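You operate a simulated robot arm through the tools that you are given. There is no shell and no other tool. Be economical: measure what you need, move in short steps, check, and stop when the job is done.

Carry out the task below with a simulated robot arm. There is one attempt and no reset: what you move stays moved.

TASK
Fetch the medium bearing from the top of the yellow table and set it on the orange card there. Then fetch the black tube and stand it on top of the brown flat carton on the top of the yellow table.
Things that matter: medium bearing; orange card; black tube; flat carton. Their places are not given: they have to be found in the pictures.

It is judged by the outcome, as a careful person would: the job done as asked, and still so three seconds after it is handed in. It fails if anything else is knocked over, pushed out of place, dropped, spilled or broken.

THE ROBOT
A 7-joint arm with a two-finger parallel gripper, fixed in place. Base frame: the origin is at the foot of the arm, x ahead of it, y to its left, z up; the work surface is at about z = 800. Lengths are in mm, angles in rad, forces in N, time in s.
With the tool pointing down near the work surface it reaches from about 300 to 700 mm from the base axis. Its first joint turns from -1.152 to 1.152 rad. Payload 1.57 kg.
Tool frame: the origin (TCP) lies between the finger pads and is the grasp point; the fingertips stand 30 mm ahead of it; z points along the fingers, y is the line along which they close. The gripper opens to 110 mm. The fingers are 24 mm wide and 12 mm thick; the gripper's body (48 by 112 mm) begins 78 mm behind the TCP.
Orientation is told as [roll, pitch, yaw] about the base's x, y, z axes, in that order, counted from this pose: with the fingers straight down and closing along the base's y, the tool's x points along the base's -x, its y along +y and its z along -z.

THE INTERFACE
- The arm moves only by the tool drive_tool. Its argument "targets" is a list of rows, each a list of 7 numbers: the shift along the base's x, y, z in units of 250 mm (1.0 is 250 mm), then the turn, a rotation vector about the base's x, y, z in units of 120 degrees (1.0 is 120 degrees), then the closure in counts, from 0 (fully open) to 255 (shut). In form: [[x, y, z, wx, wy, wz, claw], ...]. A call has 1 to 12 rows; each row is the pose to reach, as a shift and turn from the pose commanded when the call began. A call with a number of a shift or a turn outside -1 to 1 is refused whole. A row lasts 0.2 s, in which the tool goes at most 50 mm and 0.15 rad; a call with a longer step from one row to the next is refused whole, and so is a gripper value outside its range. A pose out of reach is approached as far as the arm can. The call stops where the force on the tool passes 40 N (or 10 N more than at its start, if that is more) or the arm is blocked; 0.2 s more then pass. The fingers move at their own pace (about 108 mm/s each) and stop on an object; they squeeze with about 22 N. The grip force told is the motor's: it shows also when the fingers shut on nothing. Time passes only in rows, and 0.2 s behind the last, so rows that repeat a pose let the fingers close. It gives the time, the measured TCP pose, the force on the tool (base axes), the opening and the grip force at its end, in the units of the frame above (readings bear some noise).
- Cameras (640 x 400 px; columns grow to the right, rows downward): "scene" is fixed at [151.5, -379, 1384.2]; the picture's right is [0.82, -0.57, 0.00], its down [-0.38, -0.55, -0.74] and it looks along [0.42, 0.61, -0.67] (base axes); focal length 319 px, centre (320, 200). "wrist" rides on the gripper at [-36, 0, -80] in the tool frame; the picture's right is [0.00, -1.00, 0.00], its down [0.97, 0.00, -0.24] and it looks along [0.24, 0.00, 0.97] (tool axes); focal length 218 px, centre (320, 200).
- grab_frame(camera): a new picture of that camera. No time passes.
- measure_at(camera, pixels): there is no depth. For up to 12 entries [column, row, z] of the newest picture of that camera ("zoom" is the newest enlarged one), the place [x, y] in the base frame at which the ray of that pixel passes the height z, good to about 2 mm, but the place of the scene camera against the robot may be out by one fixed shift of up to 25 mm in any direction. No time passes.
- zoom(camera, box): a new picture of the part [left, top, right, bottom] of that camera's present view, enlarged. No time passes.
- sign_off(): hands the job in; it is judged then, once.

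Work in short steps. Measure before you move; look again where a grasp or a placing could have gone wrong, and mend it. You have 80 turns and 34 pictures in all, the two below and enlarged ones among them. Open the gripper and draw the arm clear of the work before you hand the job in, unless the task says otherwise; then end with one line.

The tools are called after "Request:" as name(argument=value, ...) on one line, values as JSON. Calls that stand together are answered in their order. drive_tool: Moves the arm, as the interface text tells. Its arguments: {"type":"object","properties":{"targets":{"type":"array","items":{"type":"array","items":{"type":"number"}}}},"required":["targets"]} The other tools are called the same way: grab_frame (camera) takes a picture; measure_at (camera, pixels) gives the place at which the rays of pixels pass given heights; zoom (camera, box) takes an enlarged picture of a part of a camera's view; sign_off () hands the job in.

At the start:

```text
time: 0.0
position: [376.5, -113.3, 1093.0]
tcp_rot: [0.0, 0.001, 0.0]
contact_force: [0.4, -0.3, -0.2]
gripper_width: 110.0
finger_force: 0.0
```

scene: 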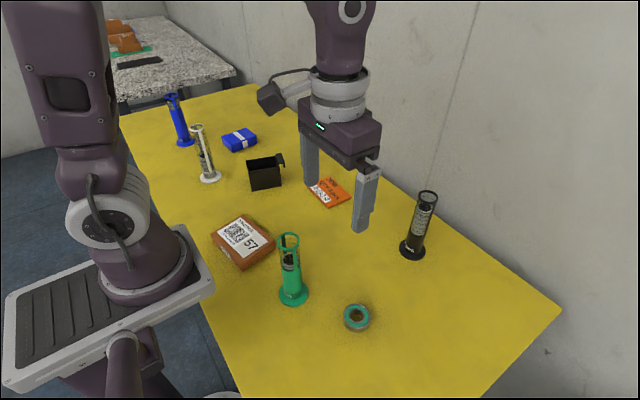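
wrist: 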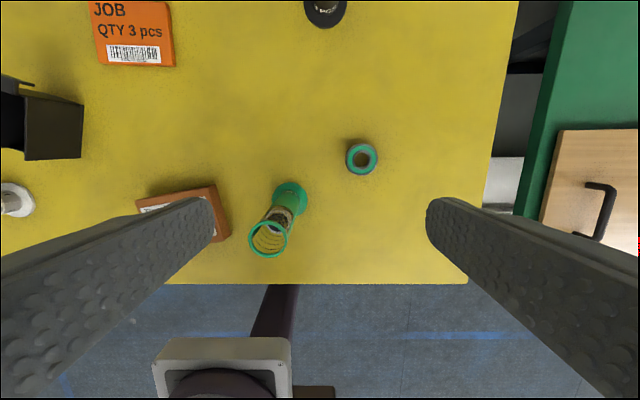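

The bearing shows at scene (357,317) / wrist (361,158), the black tube at scene (418,225), the card at scene (330,192) and the carton at (243,242). I'll enlarge both views before measuring.

Request:
zoom(camera="scene", box=[200, 160, 460, 340])

Request:
measure_at(camera="wrist", pixels=[[361, 158, 820], [346, 158, 820], [378, 158, 820], [361, 142, 820], [361, 175, 820], [94, 10, 802], [172, 66, 802], [100, 66, 802], [325, 10, 805], [230, 238, 830], [215, 186, 830], [137, 200, 830]])

Request:
measure_at(camera="scene", pixels=[[357, 313, 820], [412, 252, 805], [428, 195, 920], [311, 187, 802], [328, 177, 802], [350, 195, 802], [329, 208, 802], [212, 238, 830], [245, 215, 830], [275, 240, 830], [241, 262, 830]])

```text
2.22 times, centred on (330, 250) of scene
```

zoom: 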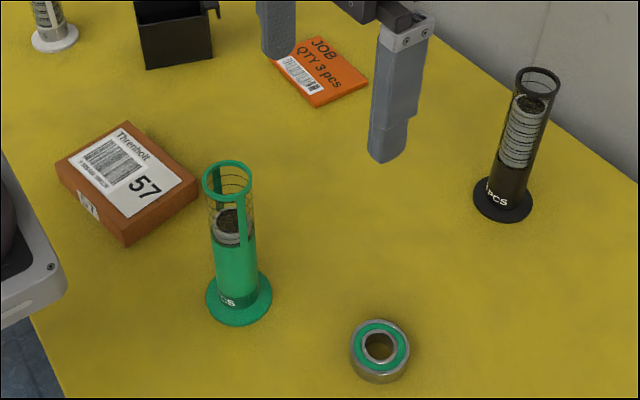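

```text
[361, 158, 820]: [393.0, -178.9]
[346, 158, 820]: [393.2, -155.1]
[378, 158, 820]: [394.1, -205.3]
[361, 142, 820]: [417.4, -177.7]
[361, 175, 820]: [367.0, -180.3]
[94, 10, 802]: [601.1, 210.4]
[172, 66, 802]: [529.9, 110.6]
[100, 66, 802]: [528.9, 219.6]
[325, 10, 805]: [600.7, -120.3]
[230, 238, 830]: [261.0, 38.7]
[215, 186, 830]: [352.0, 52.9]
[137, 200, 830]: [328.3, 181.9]
```

```text
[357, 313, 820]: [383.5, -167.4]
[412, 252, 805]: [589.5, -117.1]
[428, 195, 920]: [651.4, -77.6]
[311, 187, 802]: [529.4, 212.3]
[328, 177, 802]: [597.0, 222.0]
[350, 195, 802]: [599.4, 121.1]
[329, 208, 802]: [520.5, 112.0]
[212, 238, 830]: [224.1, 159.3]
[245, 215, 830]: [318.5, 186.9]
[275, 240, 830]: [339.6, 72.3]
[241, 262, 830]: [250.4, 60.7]
```

The bearing is a flat ring of about 50 mm near (393,-179). The green tube stands close, so I'll measure it before coming down.

Request:
measure_at(camera="wrist", pixels=[[289, 198, 805], [273, 198, 805], [307, 198, 805], [268, 240, 970]])

Request:
drive_tool(targets=[[0.066, -0.1, -0.08, 0, 0, 0, 0], [0.066, -0.267, -0.16, 0, 0, 0, 0], [0.066, -0.267, -0.3, 0, 0, 0, 0], [0.066, -0.267, -0.3, 0, 0, 0, 0]])

Request:
grab_frame(camera="wrist")

```text
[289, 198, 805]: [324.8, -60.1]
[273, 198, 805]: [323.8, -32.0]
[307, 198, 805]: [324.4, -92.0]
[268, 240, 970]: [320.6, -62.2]
```

```text
time: 1.0
position: [394.2, -178.9, 1016.7]
tcp_rot: [0.0, -0.001, 0.0]
contact_force: [-0.6, 0.5, 0.8]
gripper_width: 109.9
finger_force: 0.0
```

```text
30 pictures are left
```

wrist: 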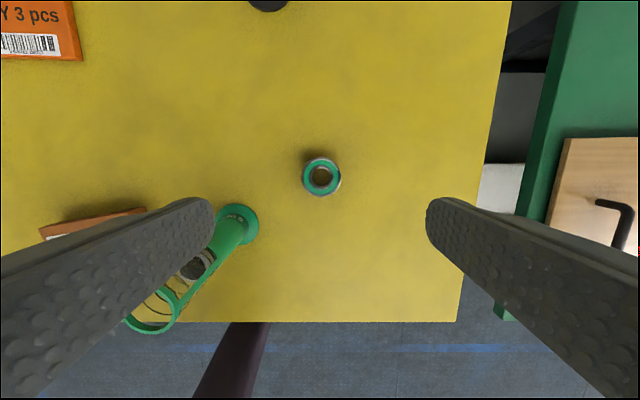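

The ring is centred at about (321,177). I'll measure its edges for diameter and centre.

Request:
measure_at(camera="wrist", pixels=[[321, 177, 815], [301, 177, 815], [342, 177, 815], [321, 157, 815], [321, 197, 800]])

Request:
measure_at(camera="scene", pixels=[[344, 315, 815], [370, 315, 815], [357, 304, 815], [357, 331, 800]])

Request:
zoom(camera="wrist", box=[280, 150, 360, 200])

```text
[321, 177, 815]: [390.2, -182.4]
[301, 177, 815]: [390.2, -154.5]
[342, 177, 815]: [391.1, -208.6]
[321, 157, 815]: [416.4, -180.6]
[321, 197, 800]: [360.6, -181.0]
```

```text
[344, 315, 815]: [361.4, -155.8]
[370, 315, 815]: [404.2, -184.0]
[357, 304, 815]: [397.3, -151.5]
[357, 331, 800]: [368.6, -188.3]
```

```text
8.00 times, centred on (320, 175) of wrist
```

zoom: 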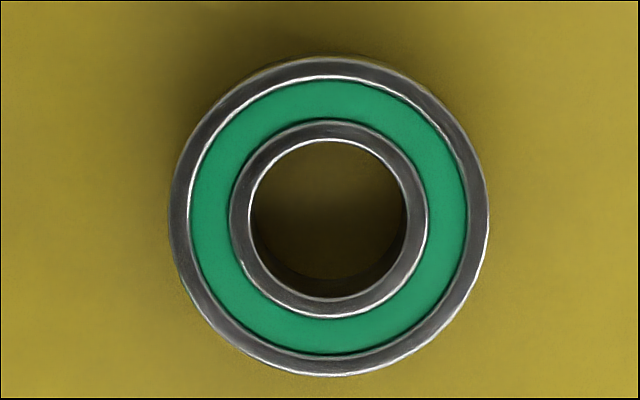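

The bearing is about 52 mm across, centred near (390.5,-181.5) and about 15 mm high. I come down with the tips about 4 mm above the table, and close.

Request:
drive_tool(targets=[[-0.01, -0.006, -0.2, 0, 0, 0, 0], [-0.01, -0.006, -0.4, 0, 0, 0, 0], [-0.01, -0.006, -0.56, 0, 0, 0, 0], [-0.01, -0.006, -0.68, 0, 0, 0, 0], [-0.01, -0.006, -0.735, 0, 0, 0, 0], [-0.01, -0.006, -0.735, 0, 0, 0, 0]])

Request:
grab_frame(camera="wrist")

```text
time: 2.4
position: [389.6, -180.2, 833.2]
tcp_rot: [0.0, 0.0, 0.0]
contact_force: [0.1, 0.0, 0.3]
gripper_width: 110.1
finger_force: 0.0
```

```text
28 pictures are left
```

wrist: 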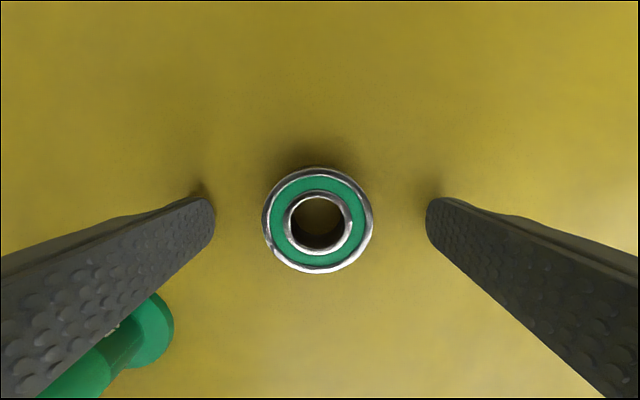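

The ring at (318,220) lies centred between the fingers. I'll close on it and lift 150 mm.

Request:
drive_tool(targets=[[0, 0, 0, 0, 0, 0, 255], [0, 0, 0, 0, 0, 0, 255], [0, 0, 0, 0, 0, 0, 255], [0, 0, 0, 0, 0, 0, 255], [0, 0, 0.08, 0, 0, 0, 255], [0, 0, 0.2, 0, 0, 0, 255], [0, 0, 0.4, 0, 0, 0, 255], [0, 0, 0.6, 0, 0, 0, 255], [0, 0, 0.6, 0, 0, 0, 255]])

Request:
measure_at(camera="wrist", pixels=[[318, 220, 815]])

Request:
grab_frame(camera="wrist")

```text
time: 4.4
position: [387.8, -184.9, 982.2]
tcp_rot: [0.001, 0.002, 0.0]
contact_force: [0.3, -0.2, -1.4]
gripper_width: 50.7
finger_force: 21.9
```

```text
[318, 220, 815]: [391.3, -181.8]
```

```text
27 pictures are left
```

wrist: 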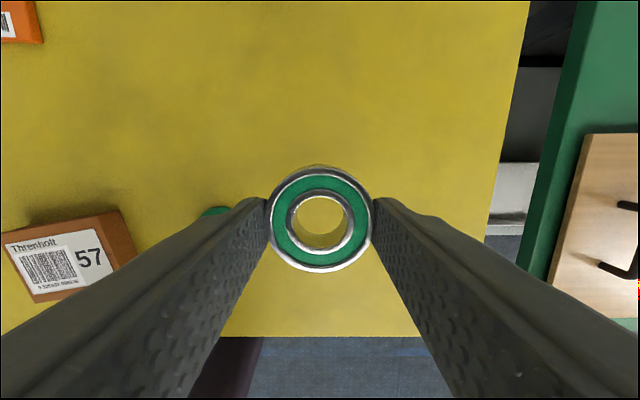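

Bearing gripped (50.7 mm). I carry it towards the card in two calls, at a height that clears the tubes.

Request:
drive_tool(targets=[[0, 0, 0.16, 0, 0, 0, 255], [0.08, 0.15, 0.2, 0, 0, 0, 255], [0.16, 0.3, 0.2, 0, 0, 0, 255], [0.24, 0.45, 0.2, 0, 0, 0, 255], [0.32, 0.6, 0.2, 0, 0, 0, 255], [0.4, 0.75, 0.2, 0, 0, 0, 255], [0.48, 0.9, 0.2, 0, 0, 0, 255]])

Request:
drive_tool(targets=[[0.04, 0.15, 0, 0, 0, 0, 255], [0.08, 0.3, 0, 0, 0, 0, 255], [0.12, 0.4, 0, 0, 0, 0, 255], [0.12, 0.4, 0, 0, 0, 0, 255]])

Request:
grab_frame(camera="wrist")

Request:
grab_frame(camera="scene")

```text
time: 6.0
position: [511.8, 44.7, 1032.9]
tcp_rot: [0.0, 0.001, 0.001]
contact_force: [0.1, -0.5, -1.3]
gripper_width: 51.0
finger_force: 22.1
```

```text
time: 7.0
position: [539.6, 144.1, 1030.4]
tcp_rot: [-0.001, 0.0, -0.001]
contact_force: [0.1, -0.2, -1.2]
gripper_width: 50.6
finger_force: 22.0
```

```text
26 pictures are left
```

wrist: 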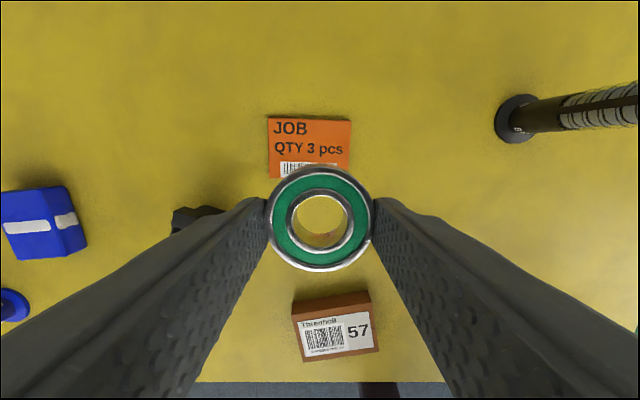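

```text
25 pictures are left
```

scene: 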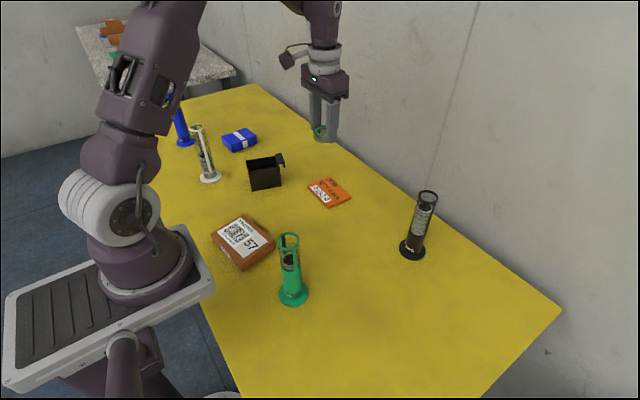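

The card shows at wrist (268–352,115–182), the black box at (195,215), the black tube foot at (518,118) and the carton at (336,330). I'll measure them all.

Request:
measure_at(camera="wrist", pixels=[[268, 115, 803], [352, 121, 803], [270, 178, 803], [349, 182, 803], [518, 118, 806], [494, 118, 803], [300, 362, 830], [379, 349, 830], [294, 302, 830], [370, 290, 830], [172, 230, 870], [225, 210, 870]])

Request:
measure_at(camera="scene", pixels=[[308, 187, 803], [328, 177, 803], [351, 196, 803], [329, 208, 803], [212, 235, 830], [244, 214, 830], [275, 240, 830], [241, 260, 830], [241, 270, 800], [275, 248, 800], [285, 166, 870], [412, 252, 804]])

Request:
zoom(camera="scene", box=[200, 140, 360, 280])

```text
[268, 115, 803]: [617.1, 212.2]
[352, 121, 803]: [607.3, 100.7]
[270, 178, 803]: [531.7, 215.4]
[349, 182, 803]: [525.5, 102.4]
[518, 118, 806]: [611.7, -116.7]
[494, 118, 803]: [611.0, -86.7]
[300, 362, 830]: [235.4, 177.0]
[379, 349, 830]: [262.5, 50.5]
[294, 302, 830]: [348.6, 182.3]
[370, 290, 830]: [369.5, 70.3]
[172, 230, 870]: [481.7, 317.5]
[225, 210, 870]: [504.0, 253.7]
```

```text
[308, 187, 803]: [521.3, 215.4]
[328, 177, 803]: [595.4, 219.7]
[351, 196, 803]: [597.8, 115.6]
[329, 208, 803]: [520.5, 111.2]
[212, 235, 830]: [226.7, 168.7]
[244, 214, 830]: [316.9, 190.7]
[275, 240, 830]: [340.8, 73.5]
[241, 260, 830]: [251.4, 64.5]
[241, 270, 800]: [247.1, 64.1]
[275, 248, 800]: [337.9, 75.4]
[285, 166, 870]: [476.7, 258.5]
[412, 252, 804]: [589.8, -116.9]
```

```text
2.86 times, centred on (280, 210) of scene
```

zoom: 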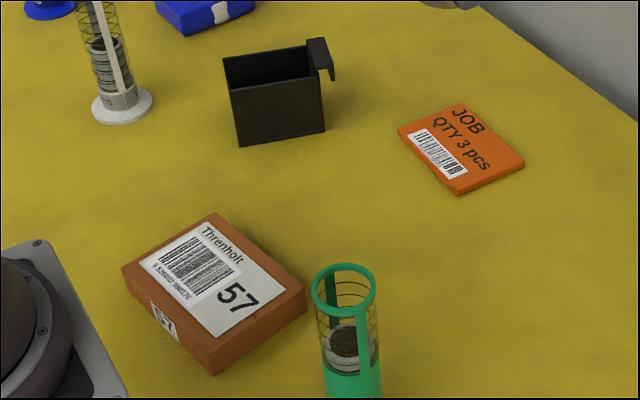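

The card is centred at about (570,157) and about 5 mm thick. I bring the bearing above it and lower to just short of contact.

Request:
drive_tool(targets=[[0.118, 0.056, -0.1, 0, 0, 0, 255], [0.118, 0.056, -0.3, 0, 0, 0, 255], [0.118, 0.056, -0.5, 0, 0, 0, 255], [0.118, 0.056, -0.66, 0, 0, 0, 255], [0.118, 0.056, -0.73, 0, 0, 0, 255], [0.118, 0.056, -0.73, 0, 0, 0, 255]])

Request:
zoom(camera="scene", box=[280, 150, 380, 220])

Request:
grab_frame(camera="wrist")

```text
time: 8.4
position: [570.5, 155.1, 847.7]
tcp_rot: [0.001, -0.001, -0.001]
contact_force: [-0.3, -0.3, -2.2]
gripper_width: 50.7
finger_force: 22.0
```

```text
5.71 times, centred on (330, 185) of scene
```

zoom: 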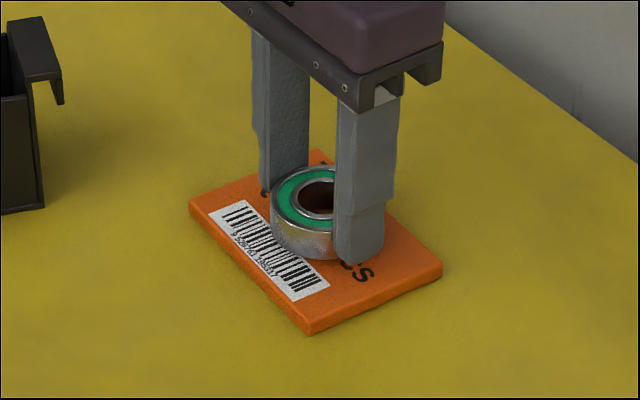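

```text
22 pictures are left
```

wrist: 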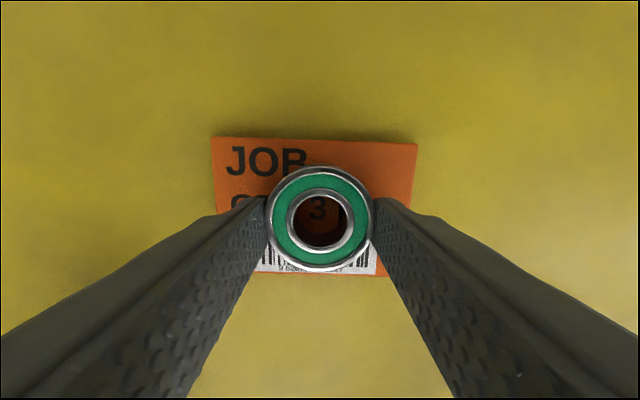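

The bearing sits over the middle of the card, a few mm up. I lower in small steps and watch the force.

Request:
drive_tool(targets=[[0, 0, -0.012, 0, 0, 0, 255], [0, 0, -0.024, 0, 0, 0, 255], [0, 0, -0.024, 0, 0, 0, 255]])

```text
time: 9.2
position: [570.4, 156.2, 844.6]
tcp_rot: [-0.001, 0.0, 0.0]
contact_force: [-0.2, 0.2, -1.7]
gripper_width: 51.0
finger_force: 22.3
```

Request:
drive_tool(targets=[[0, 0, -0.008, 0, 0, 0, 255], [0, 0, -0.008, 0, 0, 0, 255]])

Request:
drive_tool(targets=[[0, 0, -0.006, 0, 0, 0, 255], [0, 0, -0.006, 0, 0, 0, 255]])

```text
time: 9.8
position: [570.6, 156.6, 841.4]
tcp_rot: [0.0, 0.0, 0.0]
contact_force: [-2.5, -0.4, 7.8]
gripper_width: 51.0
finger_force: 22.0
```

```text
time: 10.4
position: [570.1, 156.5, 841.4]
tcp_rot: [0.001, -0.002, 0.001]
contact_force: [1.3, -3.7, 16.8]
gripper_width: 51.2
finger_force: 21.7
```

Contact with the card is felt (17 N up). I ease off 1 mm, open partly and rise.

Request:
drive_tool(targets=[[0, 0, 0.005, 0, 0, 0, 255], [0, 0, 0.005, 0, 0, 0, 81], [0, 0, 0.005, 0, 0, 0, 81], [0, 0, 0.005, 0, 0, 0, 81], [0, 0, 0.1, 0, 0, 0, 81], [0, 0, 0.3, 0, 0, 0, 81], [0, 0, 0.5, 0, 0, 0, 81], [0, 0, 0.7, 0, 0, 0, 81], [0, 0, 0.85, 0, 0, 0, 81]])

Request:
grab_frame(camera="wrist")

Request:
zoom(camera="scene", box=[370, 170, 470, 270])

```text
time: 12.4
position: [570.9, 156.6, 1054.3]
tcp_rot: [-0.001, 0.002, -0.001]
contact_force: [-1.0, 0.3, -0.1]
gripper_width: 75.4
finger_force: 0.1
```

```text
21 pictures are left
```

wrist: 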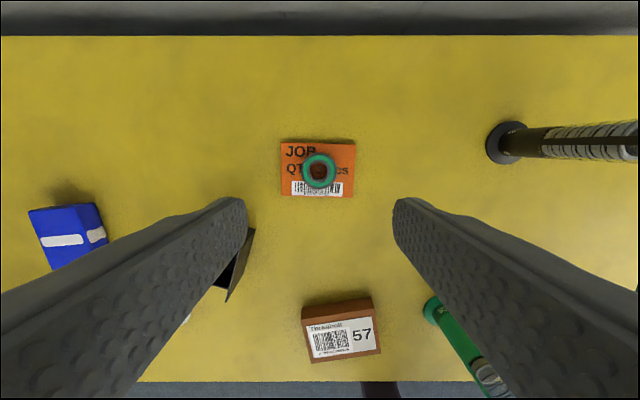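

```text
4.00 times, centred on (420, 220) of scene
```

zoom: 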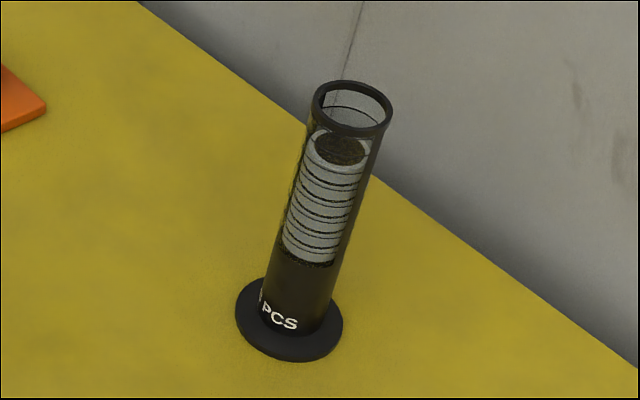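

The bearing rests on the card at (318,172), and the card has not shifted. Now I go over near the black tube, staying above its top, and look at it.

Request:
drive_tool(targets=[[0, -0.18, 0.05, 0, 0, 0, 40], [0, -0.36, 0.1, 0, 0, 0, 0], [0, -0.54, 0.1, 0, 0, 0, 0], [0, -0.72, 0.1, 0, 0, 0, 0], [0, -0.9, 0.1, 0, 0, 0, 0], [0, -1.0, 0.1, 0, 0, 0, 0], [0, -1.0, 0.1, 0, 0, 0, 0]])

Request:
grab_frame(camera="wrist")

```text
time: 14.0
position: [569.1, -92.9, 1079.3]
tcp_rot: [0.001, 0.001, 0.0]
contact_force: [-1.1, -0.2, -0.2]
gripper_width: 110.0
finger_force: 0.2
```

```text
19 pictures are left
```

wrist: 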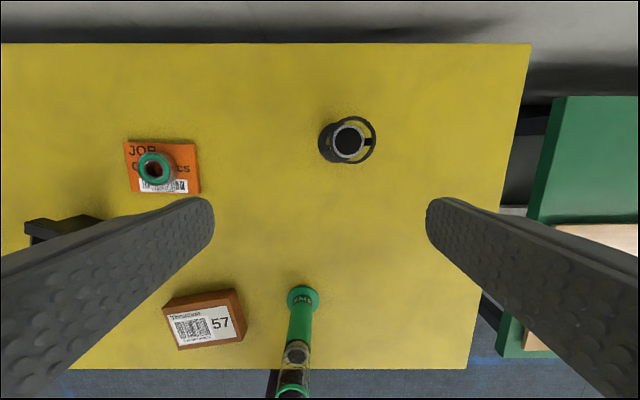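

Request:
zoom(camera="wrist", box=[300, 100, 396, 180])

Request:
measure_at(camera="wrist", pixels=[[338, 142, 804], [355, 139, 975], [355, 117, 975], [355, 162, 975], [334, 139, 975], [376, 139, 975], [318, 142, 804]])

```text
5.00 times, centred on (348, 140) of wrist
```

zoom: 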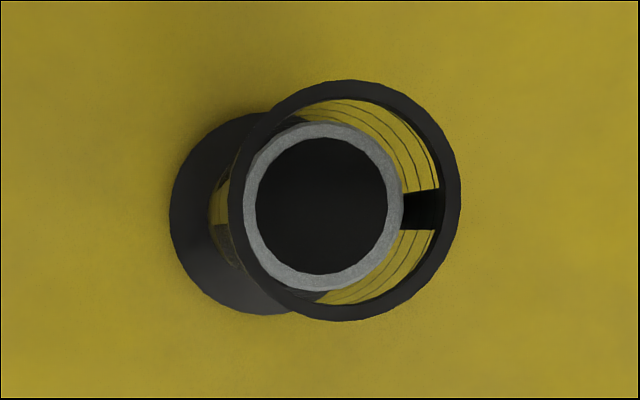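

```text
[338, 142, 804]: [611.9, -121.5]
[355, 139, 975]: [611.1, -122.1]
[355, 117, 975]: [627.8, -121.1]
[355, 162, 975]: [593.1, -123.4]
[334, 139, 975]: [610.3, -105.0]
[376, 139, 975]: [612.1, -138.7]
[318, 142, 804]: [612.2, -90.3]
```

The tube is upright at about (611,-121), rim about 36 mm across, with its solid posts on ±y, where the fingers will close. I check its height with the scene view.

Request:
measure_at(camera="scene", pixels=[[412.3, 249.5, 806], [428, 197, 960], [428, 197, 970], [428, 197, 980], [428, 197, 990]])

```text
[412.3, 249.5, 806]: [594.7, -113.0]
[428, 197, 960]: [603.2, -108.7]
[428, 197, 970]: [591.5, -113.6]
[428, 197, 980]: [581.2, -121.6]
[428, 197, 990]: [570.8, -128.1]
```

The top is at about z 968. I line up over the tube, come down to TCP z≈910 (body about 15–20 mm above the rim), and look before closing.

Request:
drive_tool(targets=[[0.1, -0.07, 0, 0, 0, 0, 0], [0.164, -0.114, 0, 0, 0, 0, 0], [0.164, -0.114, -0.16, 0, 0, 0, 0], [0.164, -0.114, -0.32, 0, 0, 0, 0], [0.164, -0.114, -0.48, 0, 0, 0, 0], [0.164, -0.114, -0.6, 0, 0, 0, 0], [0.164, -0.114, -0.68, 0, 0, 0, 0], [0.164, -0.114, -0.68, 0, 0, 0, 0]])

Request:
grab_frame(camera="wrist")

Request:
zoom(camera="scene", box=[360, 130, 480, 270])

```text
time: 15.8
position: [610.4, -120.6, 910.6]
tcp_rot: [0.001, 0.0, 0.0]
contact_force: [-0.5, 0.3, 0.1]
gripper_width: 109.5
finger_force: 0.1
```

```text
17 pictures are left
```

wrist: 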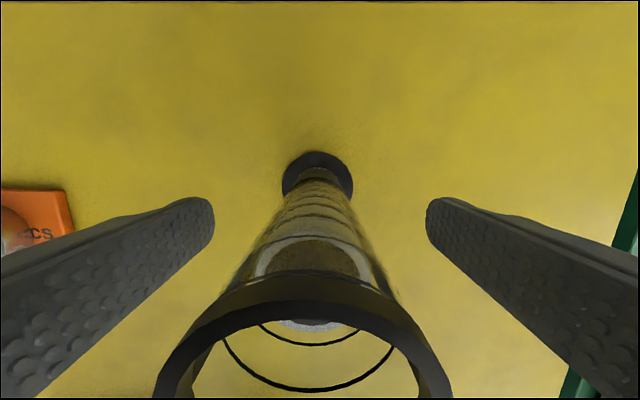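

```text
2.86 times, centred on (420, 200) of scene
```

zoom: 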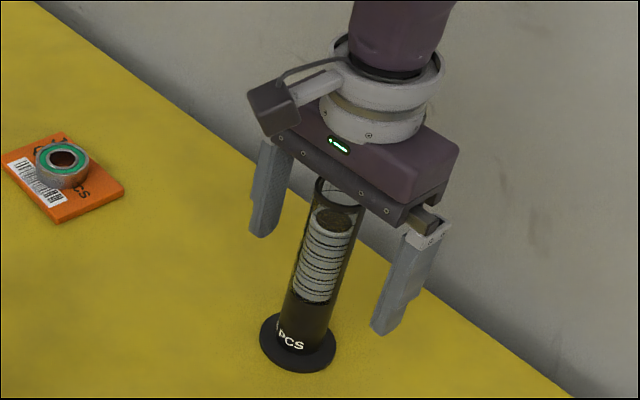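

The tube lies between the fingers about 2 mm towards +y (foot col 317, rim col ~304). I correct by 2 mm, close, then lift a little as a test.

Request:
drive_tool(targets=[[0, 0.008, 0, 0, 0, 0, 100], [0, 0.008, 0, 0, 0, 0, 140], [0, 0.008, 0, 0, 0, 0, 255], [0, 0.008, 0, 0, 0, 0, 255], [0, 0.008, 0, 0, 0, 0, 255], [0, 0.008, 0, 0, 0, 0, 255]])

Request:
drive_tool(targets=[[0, 0, 0.02, 0, 0, 0, 255], [0, 0, 0.06, 0, 0, 0, 255], [0, 0, 0.12, 0, 0, 0, 255], [0, 0, 0.12, 0, 0, 0, 255]])

Request:
zoom(camera="scene", box=[360, 110, 480, 270])

```text
time: 17.2
position: [609.6, -120.1, 910.2]
tcp_rot: [0.0, 0.0, 0.0]
contact_force: [-0.7, -0.5, 0.2]
gripper_width: 37.7
finger_force: 22.5
```

```text
time: 18.2
position: [610.6, -117.7, 939.5]
tcp_rot: [-0.001, 0.0, 0.0]
contact_force: [-0.3, -0.3, -3.2]
gripper_width: 37.7
finger_force: 21.9
```

```text
2.50 times, centred on (420, 190) of scene
```

zoom: 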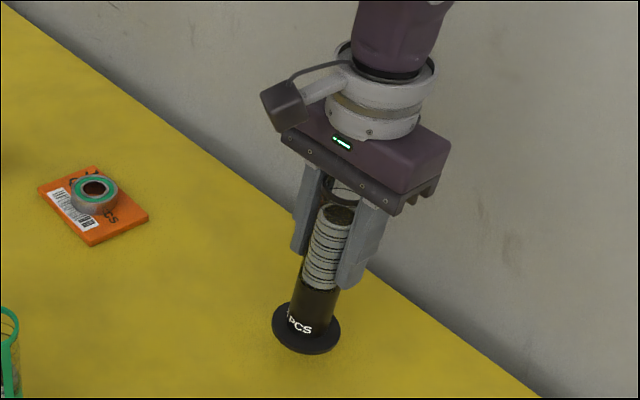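

The tube is lifted and steady (37.7 mm grip, about 3 N). I raise it, then carry it round the green tube in gentle steps, by way of (480,100).

Request:
drive_tool(targets=[[0, 0, 0.06, 0, 0, 0, 255], [0, 0, 0.16, 0, 0, 0, 255], [0, 0, 0.28, 0, 0, 0, 255], [-0.06, 0, 0.38, 0, 0, 0, 255], [-0.16, 0.04, 0.4, 0, 0, 0, 255], [-0.26, 0.12, 0.4, 0, 0, 0, 255], [-0.36, 0.22, 0.4, 0, 0, 0, 255], [-0.42, 0.34, 0.4, 0, 0, 0, 255], [-0.48, 0.46, 0.4, 0, 0, 0, 255], [-0.52, 0.58, 0.4, 0, 0, 0, 255], [-0.52, 0.68, 0.4, 0, 0, 0, 255], [-0.52, 0.72, 0.4, 0, 0, 0, 255]])

Request:
drive_tool(targets=[[0, 0.04, 0, 0, 0, 0, 255], [0, 0.1, 0, 0, 0, 0, 255], [-0.06, 0.15, 0, 0, 0, 0, 255], [-0.14, 0.17, 0, 0, 0, 0, 255], [-0.22, 0.17, 0, 0, 0, 0, 255], [-0.3, 0.17, 0, 0, 0, 0, 255], [-0.36, 0.17, 0, 0, 0, 0, 255], [-0.4, 0.17, 0, 0, 0, 0, 255], [-0.4, 0.17, 0, 0, 0, 0, 255]])

Request:
grab_frame(camera="scene")

Request:
grab_frame(camera="wrist")

```text
time: 20.8
position: [479.4, 62.3, 1041.0]
tcp_rot: [-0.001, 0.0, -0.001]
contact_force: [0.4, 0.7, -3.1]
gripper_width: 37.6
finger_force: 21.9
```

```text
time: 22.8
position: [380.0, 103.9, 1038.9]
tcp_rot: [0.0, 0.0, 0.001]
contact_force: [-0.1, 0.4, -3.6]
gripper_width: 37.5
finger_force: 21.5
```

```text
14 pictures are left
```

scene: 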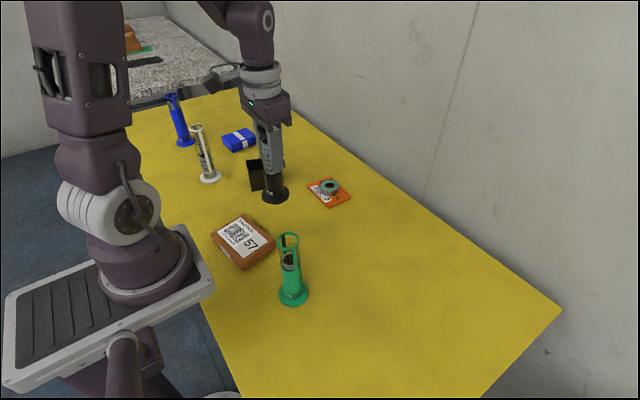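

```text
13 pictures are left
```

wrist: 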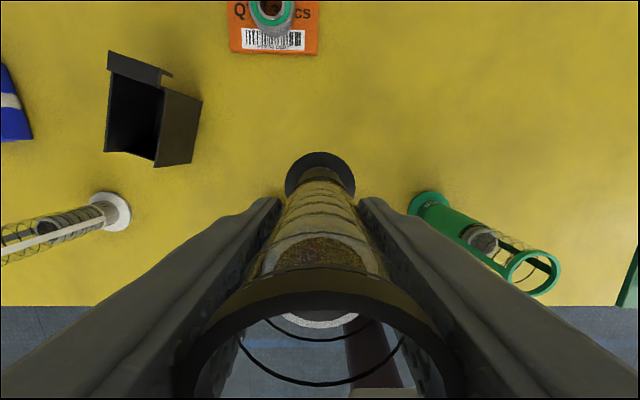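

The tube hangs upright. The carton top, from scene and earlier wrist views, is centred at about (295,117), z≈830. I go over (300,117) and come down to leave about 20 mm, then look.

Request:
drive_tool(targets=[[-0.08, 0.013, 0, 0, 0, 0, 255], [-0.18, 0.03, 0, 0, 0, 0, 255], [-0.26, 0.044, 0, 0, 0, 0, 255], [-0.32, 0.052, 0, 0, 0, 0, 255], [-0.32, 0.052, -0.1, 0, 0, 0, 255], [-0.32, 0.052, -0.2, 0, 0, 0, 255], [-0.32, 0.052, -0.28, 0, 0, 0, 255], [-0.32, 0.052, -0.32, 0, 0, 0, 255], [-0.32, 0.052, -0.32, 0, 0, 0, 255]])

Request:
zoom(camera="scene", box=[180, 140, 320, 290])

Request:
grab_frame(camera="wrist")

```text
time: 24.8
position: [300.3, 117.5, 959.1]
tcp_rot: [0.001, -0.001, 0.0]
contact_force: [0.1, -0.4, -3.6]
gripper_width: 37.4
finger_force: 21.7
```

```text
2.67 times, centred on (250, 215) of scene
```

zoom: 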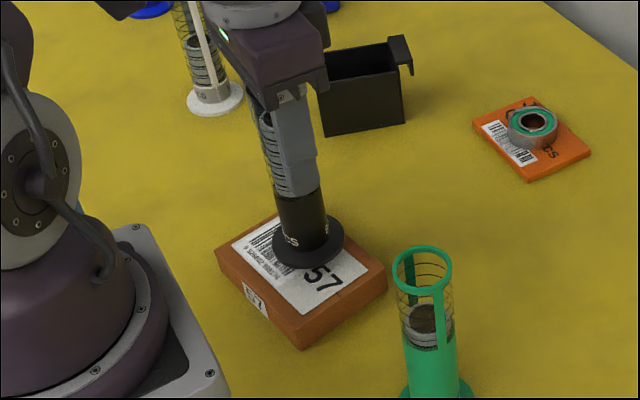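

```text
11 pictures are left
```

wrist: 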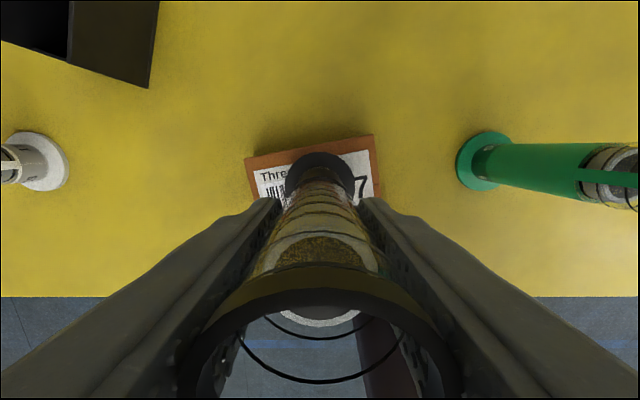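

In the wrist view the foot's front edge (row 153) looks near the carton's front edge. I'll measure that edge.

Request:
measure_at(camera="wrist", pixels=[[245, 158, 800], [372, 136, 800], [247, 168, 830], [373, 150, 830], [320, 158, 830], [320, 153, 849], [320, 176, 849], [379, 196, 830]])

Request:
zoom(camera="wrist", box=[230, 120, 390, 220])

```text
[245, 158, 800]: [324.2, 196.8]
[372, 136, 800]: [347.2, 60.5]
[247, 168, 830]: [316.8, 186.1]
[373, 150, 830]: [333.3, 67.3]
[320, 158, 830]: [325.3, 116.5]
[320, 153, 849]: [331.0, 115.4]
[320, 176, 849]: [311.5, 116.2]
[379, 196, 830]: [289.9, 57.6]
```

```text
4.00 times, centred on (310, 170) of wrist
```

zoom: 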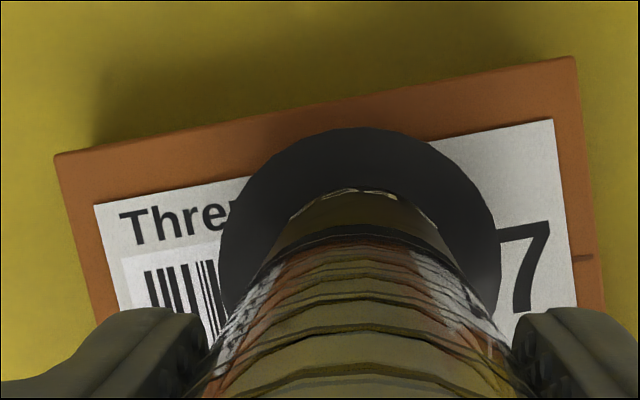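

The carton's front edge at the tube's line is x≈338, so (294,119) is more central. I shift 6 mm back and 2 mm left, and lower in small steps.

Request:
drive_tool(targets=[[-0.026, 0.008, 0, 0, 0, 0, 255], [-0.026, 0.008, -0.03, 0, 0, 0, 255], [-0.026, 0.008, -0.05, 0, 0, 0, 255], [-0.026, 0.008, -0.05, 0, 0, 0, 255]])

Request:
zoom(camera="scene", box=[210, 190, 300, 280])

```text
time: 25.8
position: [294.1, 119.1, 945.6]
tcp_rot: [0.001, -0.001, 0.0]
contact_force: [0.1, 1.1, -3.3]
gripper_width: 37.5
finger_force: 22.0
```

```text
4.44 times, centred on (255, 235) of scene
```

zoom: 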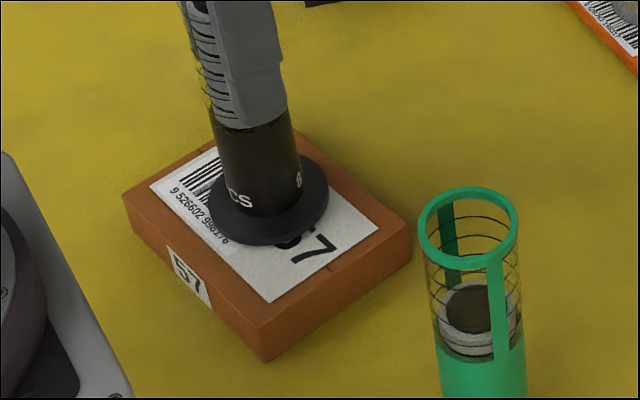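

The foot is over the label near the middle of the carton and still free. I lower until contact.

Request:
drive_tool(targets=[[0, 0, -0.01, 0, 0, 0, 255], [0, 0, -0.016, 0, 0, 0, 255], [0, 0, -0.016, 0, 0, 0, 255]])

Request:
drive_tool(targets=[[0, 0, -0.006, 0, 0, 0, 255], [0, 0, -0.006, 0, 0, 0, 255]])

```text
time: 26.6
position: [293.2, 119.2, 943.2]
tcp_rot: [0.0, 0.0, 0.0]
contact_force: [-1.3, 0.1, 1.0]
gripper_width: 37.5
finger_force: 21.6
```

```text
time: 27.2
position: [292.9, 119.9, 941.3]
tcp_rot: [0.0, 0.001, 0.0]
contact_force: [-0.2, -3.3, 16.9]
gripper_width: 37.6
finger_force: 22.6
```

Contact is firm (17 N). I ease off 1 mm, open fully, wait, and rise straight up clear of the tube.

Request:
drive_tool(targets=[[0, 0, 0.004, 0, 0, 0, 255], [0, 0, 0.004, 0, 0, 0, 130], [0, 0, 0.004, 0, 0, 0, 60], [0, 0, 0.004, 0, 0, 0, 0], [0, 0, 0.004, 0, 0, 0, 0], [0, 0, 0.06, 0, 0, 0, 0], [0, 0, 0.2, 0, 0, 0, 0], [0, 0, 0.36, 0, 0, 0, 0], [0, 0, 0.52, 0, 0, 0, 0], [0, 0, 0.64, 0, 0, 0, 0]])

Request:
grab_frame(camera="scene")

```text
time: 29.4
position: [293.8, 117.8, 1103.8]
tcp_rot: [-0.001, 0.0, -0.001]
contact_force: [-0.2, -0.9, 0.0]
gripper_width: 109.8
finger_force: 0.0
```

```text
8 pictures are left
```

scene: 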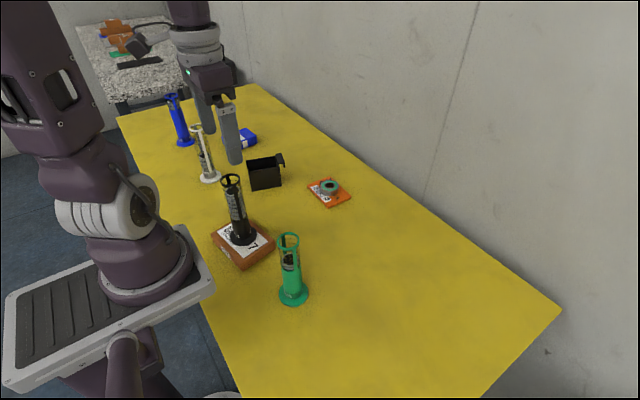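

The tube stands on the carton and the bearing is on the card. I draw the arm clear at height and check once more.

Request:
drive_tool(targets=[[0.05, 0, 0.05, 0, 0, 0, 0], [0.2, -0.05, 0.1, 0, 0, 0, 0], [0.35, -0.1, 0.1, 0, 0, 0, 0], [0.45, -0.2, 0.1, 0, 0, 0, 0], [0.45, -0.2, 0.1, 0, 0, 0, 0]])

Request:
zoom(camera="scene", box=[180, 140, 380, 320])

```text
time: 30.6
position: [406.3, 67.6, 1127.0]
tcp_rot: [0.001, 0.001, 0.001]
contact_force: [-0.2, -0.7, -0.1]
gripper_width: 109.9
finger_force: 0.2
```

```text
2.22 times, centred on (280, 230) of scene
```

zoom: 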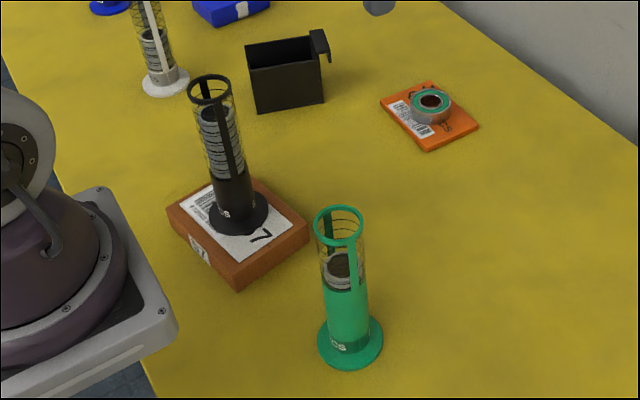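

Both objects are in place and stable, nothing else has shifted, and the arm is clear with the gripper open. I hand the job in.

Request:
sign_off()

```text
The job is handed in.
```

The medium bearing is on the orange card and the black tube stands upright on the brown flat carton; in the last picture nothing else had moved.
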